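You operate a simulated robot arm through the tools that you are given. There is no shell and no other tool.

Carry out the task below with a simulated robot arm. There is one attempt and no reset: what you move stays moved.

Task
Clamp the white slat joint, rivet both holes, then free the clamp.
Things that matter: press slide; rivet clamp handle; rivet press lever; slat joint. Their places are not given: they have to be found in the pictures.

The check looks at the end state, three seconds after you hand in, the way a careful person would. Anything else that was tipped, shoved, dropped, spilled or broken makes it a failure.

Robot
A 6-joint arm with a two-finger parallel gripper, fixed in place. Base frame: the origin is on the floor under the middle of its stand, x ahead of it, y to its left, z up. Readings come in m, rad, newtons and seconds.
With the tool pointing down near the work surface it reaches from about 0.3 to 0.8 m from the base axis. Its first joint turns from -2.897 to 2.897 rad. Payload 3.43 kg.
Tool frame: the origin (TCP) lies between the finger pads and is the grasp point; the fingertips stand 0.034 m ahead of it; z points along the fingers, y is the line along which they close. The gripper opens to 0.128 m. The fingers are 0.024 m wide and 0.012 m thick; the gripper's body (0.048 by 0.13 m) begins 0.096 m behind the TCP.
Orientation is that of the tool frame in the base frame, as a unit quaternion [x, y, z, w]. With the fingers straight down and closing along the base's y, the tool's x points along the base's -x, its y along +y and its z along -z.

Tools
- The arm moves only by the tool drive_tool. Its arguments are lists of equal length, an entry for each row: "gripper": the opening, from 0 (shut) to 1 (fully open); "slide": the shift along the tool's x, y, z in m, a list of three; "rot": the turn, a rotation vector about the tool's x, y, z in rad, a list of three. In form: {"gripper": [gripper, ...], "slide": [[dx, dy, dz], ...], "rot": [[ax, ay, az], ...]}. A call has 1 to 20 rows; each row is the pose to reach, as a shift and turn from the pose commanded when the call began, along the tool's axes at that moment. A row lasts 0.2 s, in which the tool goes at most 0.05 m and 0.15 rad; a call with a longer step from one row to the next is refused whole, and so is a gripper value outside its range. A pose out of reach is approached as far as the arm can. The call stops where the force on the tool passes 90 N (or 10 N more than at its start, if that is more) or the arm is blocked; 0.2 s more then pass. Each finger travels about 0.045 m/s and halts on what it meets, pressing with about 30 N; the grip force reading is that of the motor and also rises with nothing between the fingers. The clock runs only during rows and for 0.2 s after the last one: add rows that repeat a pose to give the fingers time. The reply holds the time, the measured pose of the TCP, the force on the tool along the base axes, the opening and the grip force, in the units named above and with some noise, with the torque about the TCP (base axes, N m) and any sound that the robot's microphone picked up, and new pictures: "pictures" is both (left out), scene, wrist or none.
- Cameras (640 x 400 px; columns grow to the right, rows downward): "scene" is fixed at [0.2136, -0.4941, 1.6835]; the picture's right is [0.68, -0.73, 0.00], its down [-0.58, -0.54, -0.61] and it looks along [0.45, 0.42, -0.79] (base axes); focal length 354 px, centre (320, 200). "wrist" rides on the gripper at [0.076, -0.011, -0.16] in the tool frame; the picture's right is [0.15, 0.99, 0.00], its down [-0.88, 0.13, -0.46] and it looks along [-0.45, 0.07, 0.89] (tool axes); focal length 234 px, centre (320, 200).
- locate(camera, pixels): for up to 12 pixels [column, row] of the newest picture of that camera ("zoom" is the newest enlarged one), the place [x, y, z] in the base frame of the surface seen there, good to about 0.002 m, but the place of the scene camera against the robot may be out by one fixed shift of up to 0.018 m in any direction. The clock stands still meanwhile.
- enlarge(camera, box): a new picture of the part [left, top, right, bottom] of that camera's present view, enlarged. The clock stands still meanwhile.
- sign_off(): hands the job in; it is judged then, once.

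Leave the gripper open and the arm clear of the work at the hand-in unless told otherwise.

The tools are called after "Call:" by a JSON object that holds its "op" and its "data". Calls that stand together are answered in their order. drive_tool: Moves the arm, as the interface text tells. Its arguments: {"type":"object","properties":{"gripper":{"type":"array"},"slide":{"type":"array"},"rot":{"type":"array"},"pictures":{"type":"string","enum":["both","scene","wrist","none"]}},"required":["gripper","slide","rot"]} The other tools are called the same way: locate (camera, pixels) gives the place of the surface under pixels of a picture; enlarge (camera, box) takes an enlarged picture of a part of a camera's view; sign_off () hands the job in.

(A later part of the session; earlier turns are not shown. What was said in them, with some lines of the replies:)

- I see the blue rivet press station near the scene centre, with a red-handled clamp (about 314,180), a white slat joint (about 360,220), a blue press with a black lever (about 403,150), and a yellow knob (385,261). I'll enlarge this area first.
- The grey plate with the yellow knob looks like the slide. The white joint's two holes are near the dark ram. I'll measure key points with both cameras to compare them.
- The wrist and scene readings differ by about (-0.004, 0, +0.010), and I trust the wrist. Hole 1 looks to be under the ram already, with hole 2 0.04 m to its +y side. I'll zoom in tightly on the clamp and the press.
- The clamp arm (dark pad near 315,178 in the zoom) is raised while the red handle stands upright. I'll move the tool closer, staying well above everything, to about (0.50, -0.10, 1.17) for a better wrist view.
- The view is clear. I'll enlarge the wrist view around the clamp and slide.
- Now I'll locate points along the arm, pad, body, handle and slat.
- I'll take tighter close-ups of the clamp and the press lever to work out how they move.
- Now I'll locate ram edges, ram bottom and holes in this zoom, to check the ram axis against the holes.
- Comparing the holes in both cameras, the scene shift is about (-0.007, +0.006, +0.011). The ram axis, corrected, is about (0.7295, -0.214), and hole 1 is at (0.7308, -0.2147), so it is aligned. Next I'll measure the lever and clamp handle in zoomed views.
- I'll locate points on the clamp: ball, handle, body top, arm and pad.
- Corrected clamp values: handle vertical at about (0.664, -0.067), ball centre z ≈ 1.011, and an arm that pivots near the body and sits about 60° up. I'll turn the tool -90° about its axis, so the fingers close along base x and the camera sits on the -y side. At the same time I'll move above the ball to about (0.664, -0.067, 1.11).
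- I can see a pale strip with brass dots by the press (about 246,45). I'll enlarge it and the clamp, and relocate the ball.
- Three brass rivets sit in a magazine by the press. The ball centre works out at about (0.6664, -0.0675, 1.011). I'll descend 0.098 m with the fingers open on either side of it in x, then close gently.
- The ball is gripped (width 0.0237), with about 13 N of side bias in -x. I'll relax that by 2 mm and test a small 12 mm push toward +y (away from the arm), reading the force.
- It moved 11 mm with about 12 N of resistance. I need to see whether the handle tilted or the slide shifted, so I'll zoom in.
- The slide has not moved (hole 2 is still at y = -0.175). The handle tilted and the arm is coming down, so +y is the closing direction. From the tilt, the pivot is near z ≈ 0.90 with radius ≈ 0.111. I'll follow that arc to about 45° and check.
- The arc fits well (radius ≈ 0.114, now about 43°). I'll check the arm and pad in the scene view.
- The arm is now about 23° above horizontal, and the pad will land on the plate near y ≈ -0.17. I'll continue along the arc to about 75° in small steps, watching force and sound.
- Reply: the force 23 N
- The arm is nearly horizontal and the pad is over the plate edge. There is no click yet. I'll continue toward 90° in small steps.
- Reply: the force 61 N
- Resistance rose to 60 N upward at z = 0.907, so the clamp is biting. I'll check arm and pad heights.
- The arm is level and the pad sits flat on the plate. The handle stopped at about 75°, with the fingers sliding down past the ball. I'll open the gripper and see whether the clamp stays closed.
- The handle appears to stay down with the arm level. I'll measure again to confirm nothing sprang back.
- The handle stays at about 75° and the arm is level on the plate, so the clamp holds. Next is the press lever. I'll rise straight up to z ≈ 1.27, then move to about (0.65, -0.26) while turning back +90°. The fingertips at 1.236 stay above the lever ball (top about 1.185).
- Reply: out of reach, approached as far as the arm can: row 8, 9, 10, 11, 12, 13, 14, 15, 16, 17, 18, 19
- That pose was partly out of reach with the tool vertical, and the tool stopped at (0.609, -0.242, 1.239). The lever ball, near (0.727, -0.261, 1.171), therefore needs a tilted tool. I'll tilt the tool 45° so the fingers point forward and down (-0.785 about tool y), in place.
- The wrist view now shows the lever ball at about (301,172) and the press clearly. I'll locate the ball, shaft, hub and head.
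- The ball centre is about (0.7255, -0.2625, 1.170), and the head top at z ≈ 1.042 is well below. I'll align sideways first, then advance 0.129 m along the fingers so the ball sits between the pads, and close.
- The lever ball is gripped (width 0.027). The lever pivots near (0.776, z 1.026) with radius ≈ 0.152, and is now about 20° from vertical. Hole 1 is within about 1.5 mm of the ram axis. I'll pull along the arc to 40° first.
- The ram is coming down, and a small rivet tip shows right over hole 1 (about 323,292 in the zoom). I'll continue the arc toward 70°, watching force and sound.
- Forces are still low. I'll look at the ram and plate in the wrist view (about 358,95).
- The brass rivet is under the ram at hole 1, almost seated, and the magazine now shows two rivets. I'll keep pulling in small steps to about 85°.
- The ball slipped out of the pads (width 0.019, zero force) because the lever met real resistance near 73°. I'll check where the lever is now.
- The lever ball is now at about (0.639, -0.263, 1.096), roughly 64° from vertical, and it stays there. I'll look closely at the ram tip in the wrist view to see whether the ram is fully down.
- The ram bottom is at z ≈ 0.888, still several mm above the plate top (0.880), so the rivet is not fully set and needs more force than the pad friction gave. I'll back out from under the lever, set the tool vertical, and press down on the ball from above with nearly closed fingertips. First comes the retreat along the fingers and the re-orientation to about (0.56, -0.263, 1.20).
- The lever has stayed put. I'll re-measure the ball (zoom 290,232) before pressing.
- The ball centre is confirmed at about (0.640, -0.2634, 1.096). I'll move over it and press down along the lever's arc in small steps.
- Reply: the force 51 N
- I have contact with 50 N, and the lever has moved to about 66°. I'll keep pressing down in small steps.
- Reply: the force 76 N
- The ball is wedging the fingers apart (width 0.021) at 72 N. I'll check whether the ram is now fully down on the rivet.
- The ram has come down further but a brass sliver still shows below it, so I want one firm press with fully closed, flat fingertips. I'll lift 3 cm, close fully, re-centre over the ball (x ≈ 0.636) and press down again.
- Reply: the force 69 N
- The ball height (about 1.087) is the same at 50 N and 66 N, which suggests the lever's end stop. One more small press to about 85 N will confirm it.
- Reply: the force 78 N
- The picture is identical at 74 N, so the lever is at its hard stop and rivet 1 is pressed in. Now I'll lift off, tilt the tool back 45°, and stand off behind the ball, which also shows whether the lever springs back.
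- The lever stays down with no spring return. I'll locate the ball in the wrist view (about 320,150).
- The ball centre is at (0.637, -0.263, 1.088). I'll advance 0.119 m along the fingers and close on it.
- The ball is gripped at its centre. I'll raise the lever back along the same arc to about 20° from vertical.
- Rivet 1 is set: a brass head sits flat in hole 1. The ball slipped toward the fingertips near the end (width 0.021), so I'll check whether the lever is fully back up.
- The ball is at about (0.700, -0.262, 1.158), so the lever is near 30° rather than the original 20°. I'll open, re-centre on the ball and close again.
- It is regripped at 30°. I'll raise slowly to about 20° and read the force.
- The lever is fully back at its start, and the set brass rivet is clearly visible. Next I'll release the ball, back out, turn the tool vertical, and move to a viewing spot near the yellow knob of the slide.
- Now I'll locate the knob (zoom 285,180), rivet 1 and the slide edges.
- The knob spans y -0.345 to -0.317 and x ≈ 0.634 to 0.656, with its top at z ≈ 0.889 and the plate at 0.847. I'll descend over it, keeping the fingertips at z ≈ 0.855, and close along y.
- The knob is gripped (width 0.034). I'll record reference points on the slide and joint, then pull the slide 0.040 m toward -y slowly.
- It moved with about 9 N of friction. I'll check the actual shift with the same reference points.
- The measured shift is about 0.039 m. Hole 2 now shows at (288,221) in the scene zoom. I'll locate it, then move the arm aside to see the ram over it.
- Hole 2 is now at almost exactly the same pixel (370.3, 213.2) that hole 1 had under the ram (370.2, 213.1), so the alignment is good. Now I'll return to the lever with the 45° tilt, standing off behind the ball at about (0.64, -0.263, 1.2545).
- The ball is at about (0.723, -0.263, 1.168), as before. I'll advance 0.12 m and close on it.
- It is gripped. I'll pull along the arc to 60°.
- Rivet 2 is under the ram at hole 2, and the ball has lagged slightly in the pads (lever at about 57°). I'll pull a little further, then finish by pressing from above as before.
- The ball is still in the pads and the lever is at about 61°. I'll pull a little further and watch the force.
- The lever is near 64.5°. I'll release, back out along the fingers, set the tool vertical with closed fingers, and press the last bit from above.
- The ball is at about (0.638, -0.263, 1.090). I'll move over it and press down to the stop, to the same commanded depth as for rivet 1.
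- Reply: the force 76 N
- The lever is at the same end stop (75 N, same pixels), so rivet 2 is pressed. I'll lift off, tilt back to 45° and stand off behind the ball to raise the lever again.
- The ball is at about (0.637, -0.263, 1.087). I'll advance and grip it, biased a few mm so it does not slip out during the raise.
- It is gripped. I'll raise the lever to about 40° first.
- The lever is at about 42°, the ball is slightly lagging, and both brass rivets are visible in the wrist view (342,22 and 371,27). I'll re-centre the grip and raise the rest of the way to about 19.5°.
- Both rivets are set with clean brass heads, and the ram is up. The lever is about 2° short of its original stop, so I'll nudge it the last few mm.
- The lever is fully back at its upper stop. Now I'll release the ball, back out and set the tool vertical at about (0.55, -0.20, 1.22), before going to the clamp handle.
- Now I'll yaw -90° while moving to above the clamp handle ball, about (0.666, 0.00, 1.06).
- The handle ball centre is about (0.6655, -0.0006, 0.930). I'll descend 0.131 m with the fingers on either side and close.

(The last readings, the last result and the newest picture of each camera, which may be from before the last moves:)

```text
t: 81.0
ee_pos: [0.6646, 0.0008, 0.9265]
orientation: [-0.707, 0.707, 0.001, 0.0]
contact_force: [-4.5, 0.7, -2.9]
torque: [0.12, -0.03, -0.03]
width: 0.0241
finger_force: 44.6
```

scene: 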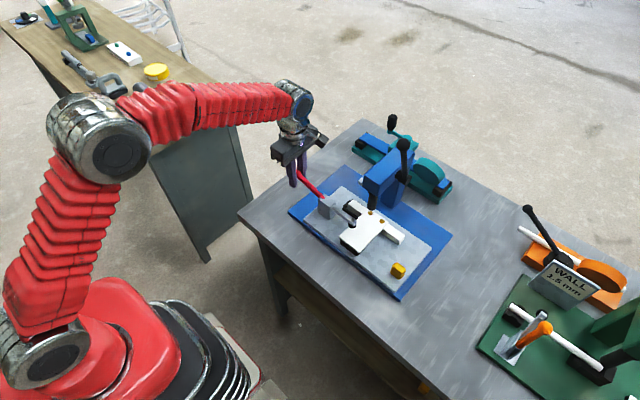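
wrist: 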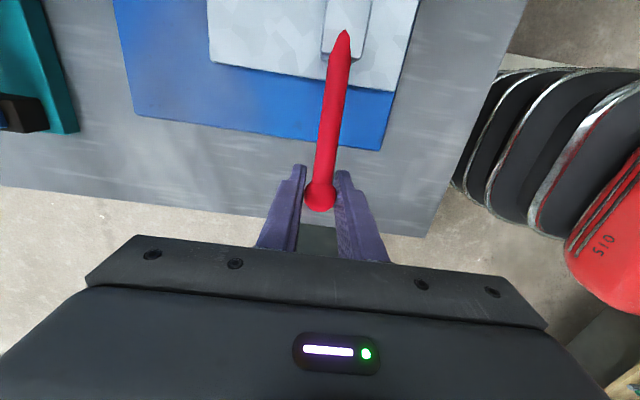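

It is gripped (width 0.024). Now I'll lift the handle back along its arc (pivot y ≈ -0.107, z ≈ 0.897), first to about 50°.

Call:
{"op": "drive_tool", "data": {"gripper": [0.1, 0.1, 0.1, 0.1, 0.1], "slide": [[0.0022, 0, -0.006], [0.0049, 0, -0.013], [0.0102, 0, -0.0235], [0.0155, 0, -0.0318], [0.0215, 0, -0.0396]], "rot": [[0, 0, 0], [0, 0, 0], [0, 0, 0], [0, 0, 0], [0, 0, 0]]}}

Call:
{"op": "enlarge", "data": {"camera": "scene", "box": [285, 150, 405, 250]}}

```text
t: 82.2
ee_pos: [0.664, -0.0189, 0.9689]
orientation: [0.707, -0.707, 0.0, 0.0]
contact_force: [-15.1, 13.5, -4.7]
torque: [1.24, 0.02, -0.08]
width: 0.0242
finger_force: 44.8
```

scene: 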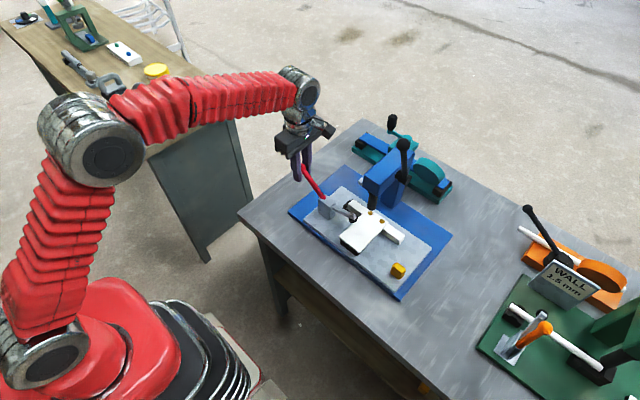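
wrist: 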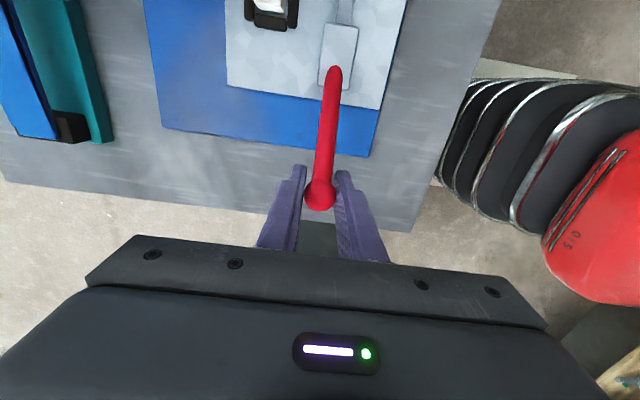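

```text
4.00 times, centred on (345, 200) of scene
```

zoom: 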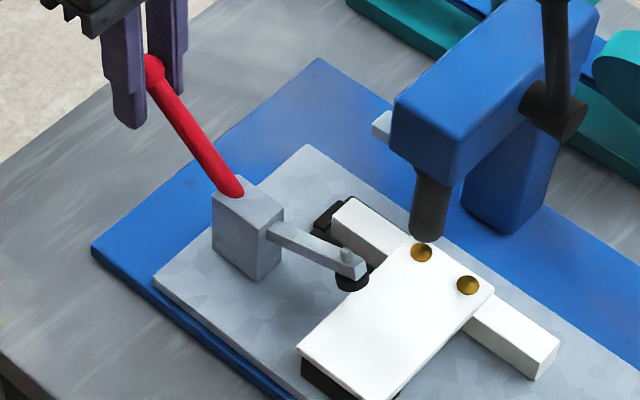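

The clamp arm is lifting off the plate. I'll continue the arc until the handle is upright again.

Call:
{"op": "drive_tool", "data": {"gripper": [0.1, 0.1, 0.1, 0.1, 0.1, 0.1, 0.1, 0.1, 0.1, 0.1], "slide": [[0.0067, 0.001, -0.0073], [0.014, 0.001, -0.014], [0.0218, 0.001, -0.02], [0.0301, 0.001, -0.0253], [0.0388, 0.001, -0.0298], [0.048, 0.001, -0.0336], [0.0574, 0.001, -0.0365], [0.067, 0.001, -0.0387], [0.0767, 0.001, -0.04], [0.083, 0.001, -0.0404]], "rot": [[0, 0, 0], [0, 0, 0], [0, 0, 0], [0, 0, 0], [0, 0, 0], [0, 0, 0], [0, 0, 0], [0, 0, 0], [0, 0, 0], [0, 0, 0]]}}

Call:
{"op": "enlarge", "data": {"camera": "scene", "box": [285, 150, 405, 250]}}

Call:
{"op": "enlarge", "data": {"camera": "wrist", "box": [220, 0, 400, 220]}}

```text
t: 84.4
ee_pos: [0.6649, -0.1024, 1.0093]
orientation: [0.708, -0.707, 0.001, 0.0]
contact_force: [2.5, 11.7, 14.9]
torque: [1.21, 0.0, -0.03]
width: 0.0241
finger_force: 45.0
```

scene: 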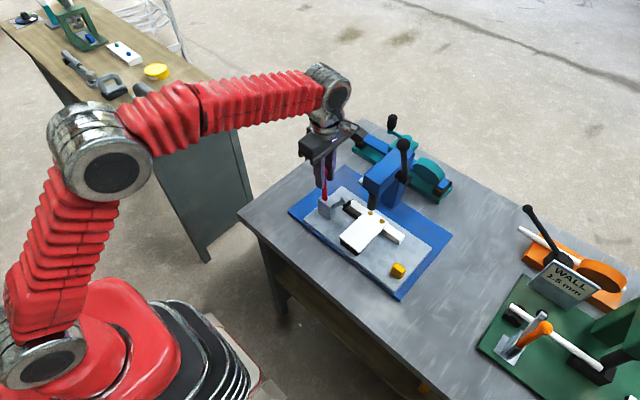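
wrist: 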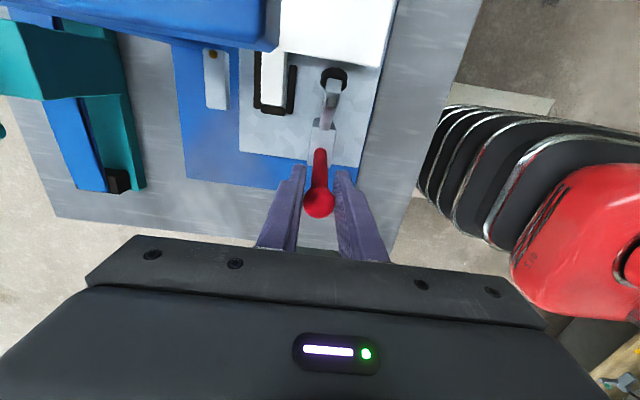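

```text
4.00 times, centred on (345, 200) of scene
```

zoom: 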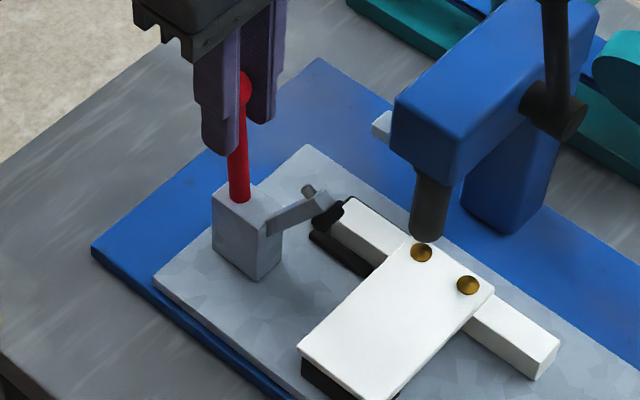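

```text
1.82 times, centred on (310, 110) of wrist
```

zoom: 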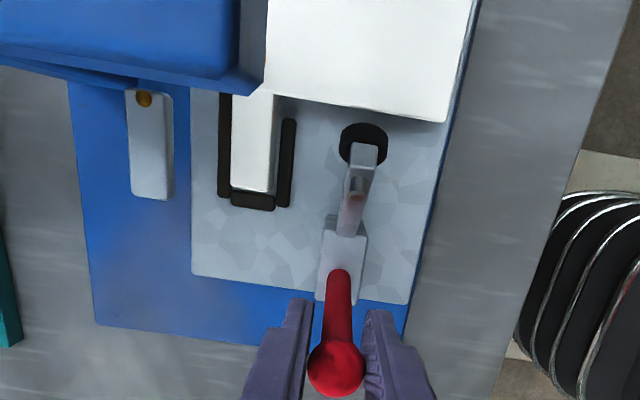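

The arm is raised and the handle is about 5° from upright. I'll nudge it the last 8 mm toward -y, watching the force, and then check the slide did not move.

Call:
{"op": "drive_tool", "data": {"gripper": [0.1, 0.1, 0.1, 0.1], "slide": [[0.003, 0, -0.0003], [0.006, 0, -0.0003], [0.009, 0, -0.0003], [0.009, 0, -0.0003]], "rot": [[0, 0, 0], [0, 0, 0], [0, 0, 0], [0, 0, 0]]}}

Call:
{"op": "enlarge", "data": {"camera": "scene", "box": [285, 150, 405, 250]}}

```text
t: 85.4
ee_pos: [0.6649, -0.1123, 1.0095]
orientation: [0.708, -0.706, 0.0, 0.0]
contact_force: [10.9, 11.8, 17.7]
torque: [0.69, 0.0, -0.08]
width: 0.0242
finger_force: 45.4
```

scene: 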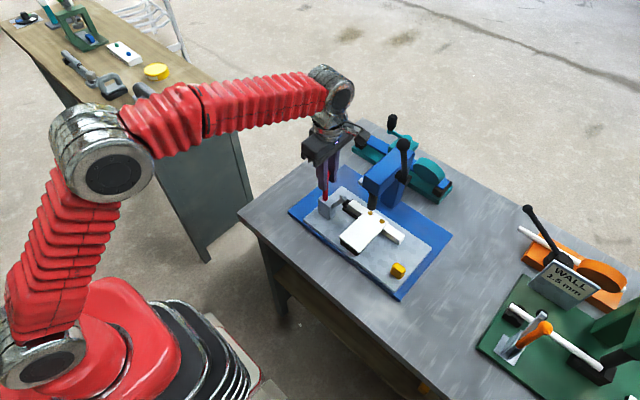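
wrist: 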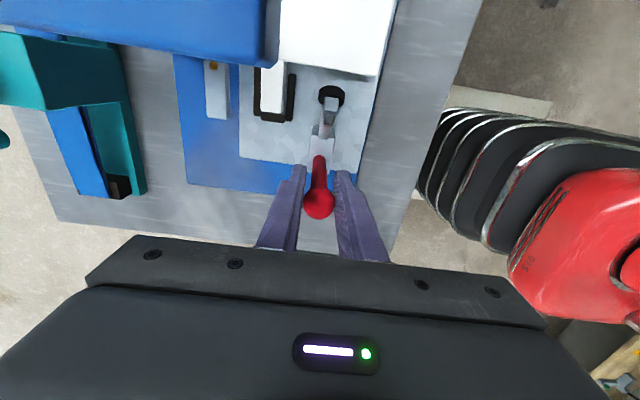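

```text
4.00 times, centred on (345, 200) of scene
```

zoom: 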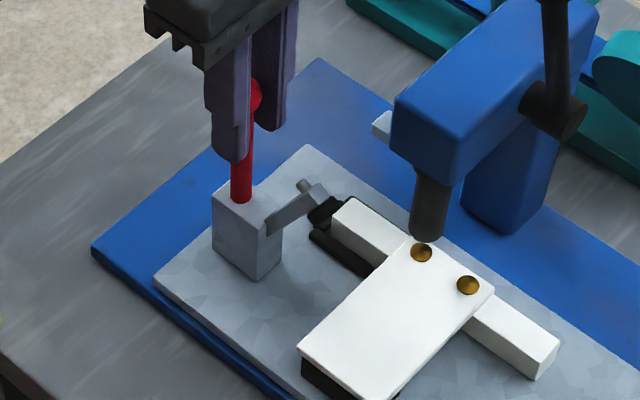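

The slide has not moved (rivets at the same pixels). I'll measure the handle's lean to see if it is upright.

Call:
{"op": "locate", "data": {"camera": "wrist", "pixels": [[318, 203], [319, 180], [319, 162], [333, 93], [327, 125]]}}

Call:
{"op": "locate", "data": {"camera": "zoom", "pixels": [[257, 92], [245, 150], [241, 190], [310, 195], [290, 210], [330, 210], [421, 252], [468, 285]]}}

```text
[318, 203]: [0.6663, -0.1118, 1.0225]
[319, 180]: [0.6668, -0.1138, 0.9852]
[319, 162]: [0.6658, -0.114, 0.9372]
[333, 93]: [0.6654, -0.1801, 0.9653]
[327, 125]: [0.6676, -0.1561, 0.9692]
```

```text
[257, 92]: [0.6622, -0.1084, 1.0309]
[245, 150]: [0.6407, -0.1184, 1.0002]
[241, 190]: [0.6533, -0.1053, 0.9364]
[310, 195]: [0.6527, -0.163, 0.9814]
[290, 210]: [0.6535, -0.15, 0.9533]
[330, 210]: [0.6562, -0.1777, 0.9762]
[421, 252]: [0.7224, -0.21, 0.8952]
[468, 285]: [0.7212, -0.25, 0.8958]
```

The handle is upright (shaft vertical at y ≈ -0.107) and the arm is back at its original 60° raised angle. The slide is in place with both rivets at the expected spots. I'll open the gripper fully and lift straight up, clear of the handle.

Call:
{"op": "drive_tool", "data": {"gripper": [0.3, 0.5, 0.7, 0.7, 0.7, 0.7, 0.7, 0.7, 0.7, 0.7, 0.8, 1.0, 1.0, 1.0, 1.0], "slide": [[0, 0, 0], [0, 0, 0], [0, 0, 0], [0, 0, 0], [0, 0, -0.03], [0, 0, -0.07], [0, 0, -0.11], [0, 0, -0.15], [0, 0.03, -0.18], [0, 0.07, -0.2], [0, 0.11, -0.21], [0, 0.15, -0.22], [0, 0.19, -0.22], [0, 0.23, -0.22], [0, 0.26, -0.22]], "rot": [[0, 0, 0], [0, 0, 0], [0, 0, 0], [0, 0, 0], [0, 0, 0], [0, 0, 0], [0, 0, 0], [0, 0, 0], [0, 0, 0], [0, 0, 0], [0, 0, 0], [0, 0, 0], [0, 0, 0], [0, 0, 0], [0, 0, 0]]}}

Call:
{"op": "enlarge", "data": {"camera": "scene", "box": [280, 100, 470, 310]}}

Call:
{"op": "enlarge", "data": {"camera": "scene", "box": [300, 150, 410, 250]}}

```text
t: 88.6
ee_pos: [0.4048, -0.1104, 1.227]
orientation: [0.707, -0.707, -0.001, 0.0]
contact_force: [0.4, -0.5, 0.1]
torque: [0.0, 0.02, 0.04]
width: 0.128
finger_force: 0.0
```

scene: 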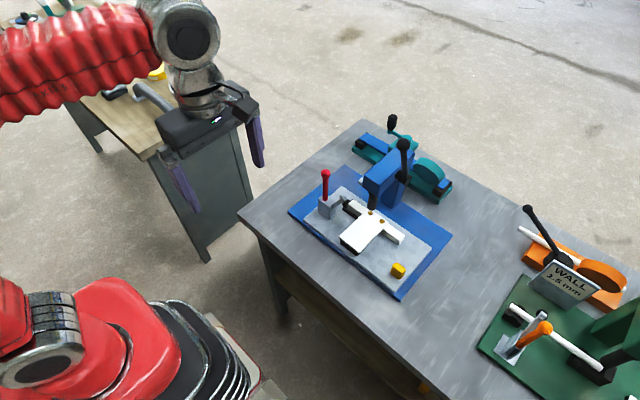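
wrist: 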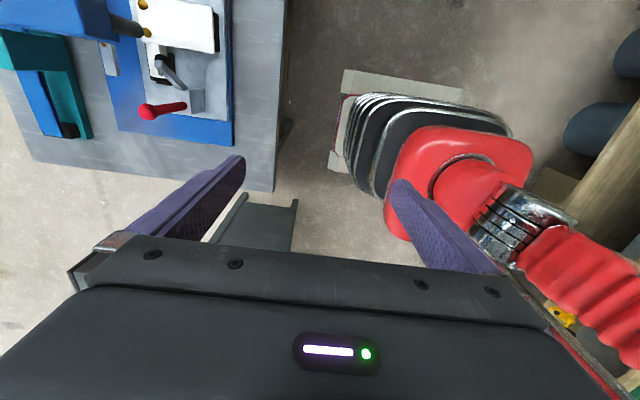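

```text
1.90 times, centred on (375, 205) of scene
```

zoom: 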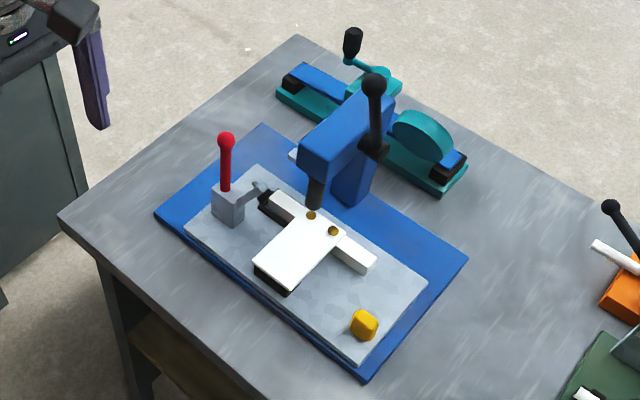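

```text
4.00 times, centred on (355, 200) of scene
```

zoom: 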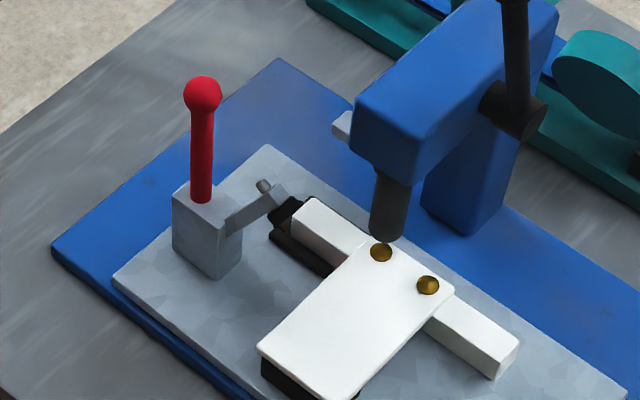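

Final state: both holes carry matching set brass rivets, the clamp arm is raised with its red handle upright, and the press lever is up. The gripper is open and well clear, and nothing else was disturbed. I'm handing in.

Call:
{"op": "sign_off", "data": {}}

```text
The job is handed in.
```

I clamped the white slat joint, riveted both holes and freed the clamp, then handed the job in. I haven't seen the result of the check.

- **Rivets:** both holes have matching brass heads, sitting about 3–4 mm above the plate. Each time, I pressed the lever to its end stop at about 75 N.
- **Clamp:** the arm is raised and the red handle is upright, as at the start.
- **Press:** the lever is back at its upper stop and the ram is clear of the joint.
- **Slide:** it is about 0.04 m toward −y from where it started. I moved it to bring the second hole under the ram and left it there, since the task didn't ask for it back.
- **Arm:** the gripper is open and well clear of the work. I didn't see anything else tipped or moved.

My grip on the lever slipped a few times under load, so I finished both rivets by pressing down on the lever ball with closed fingertips. The microphone reported no sound at any point, so I judged the clamp and rivets from pictures and force readings.
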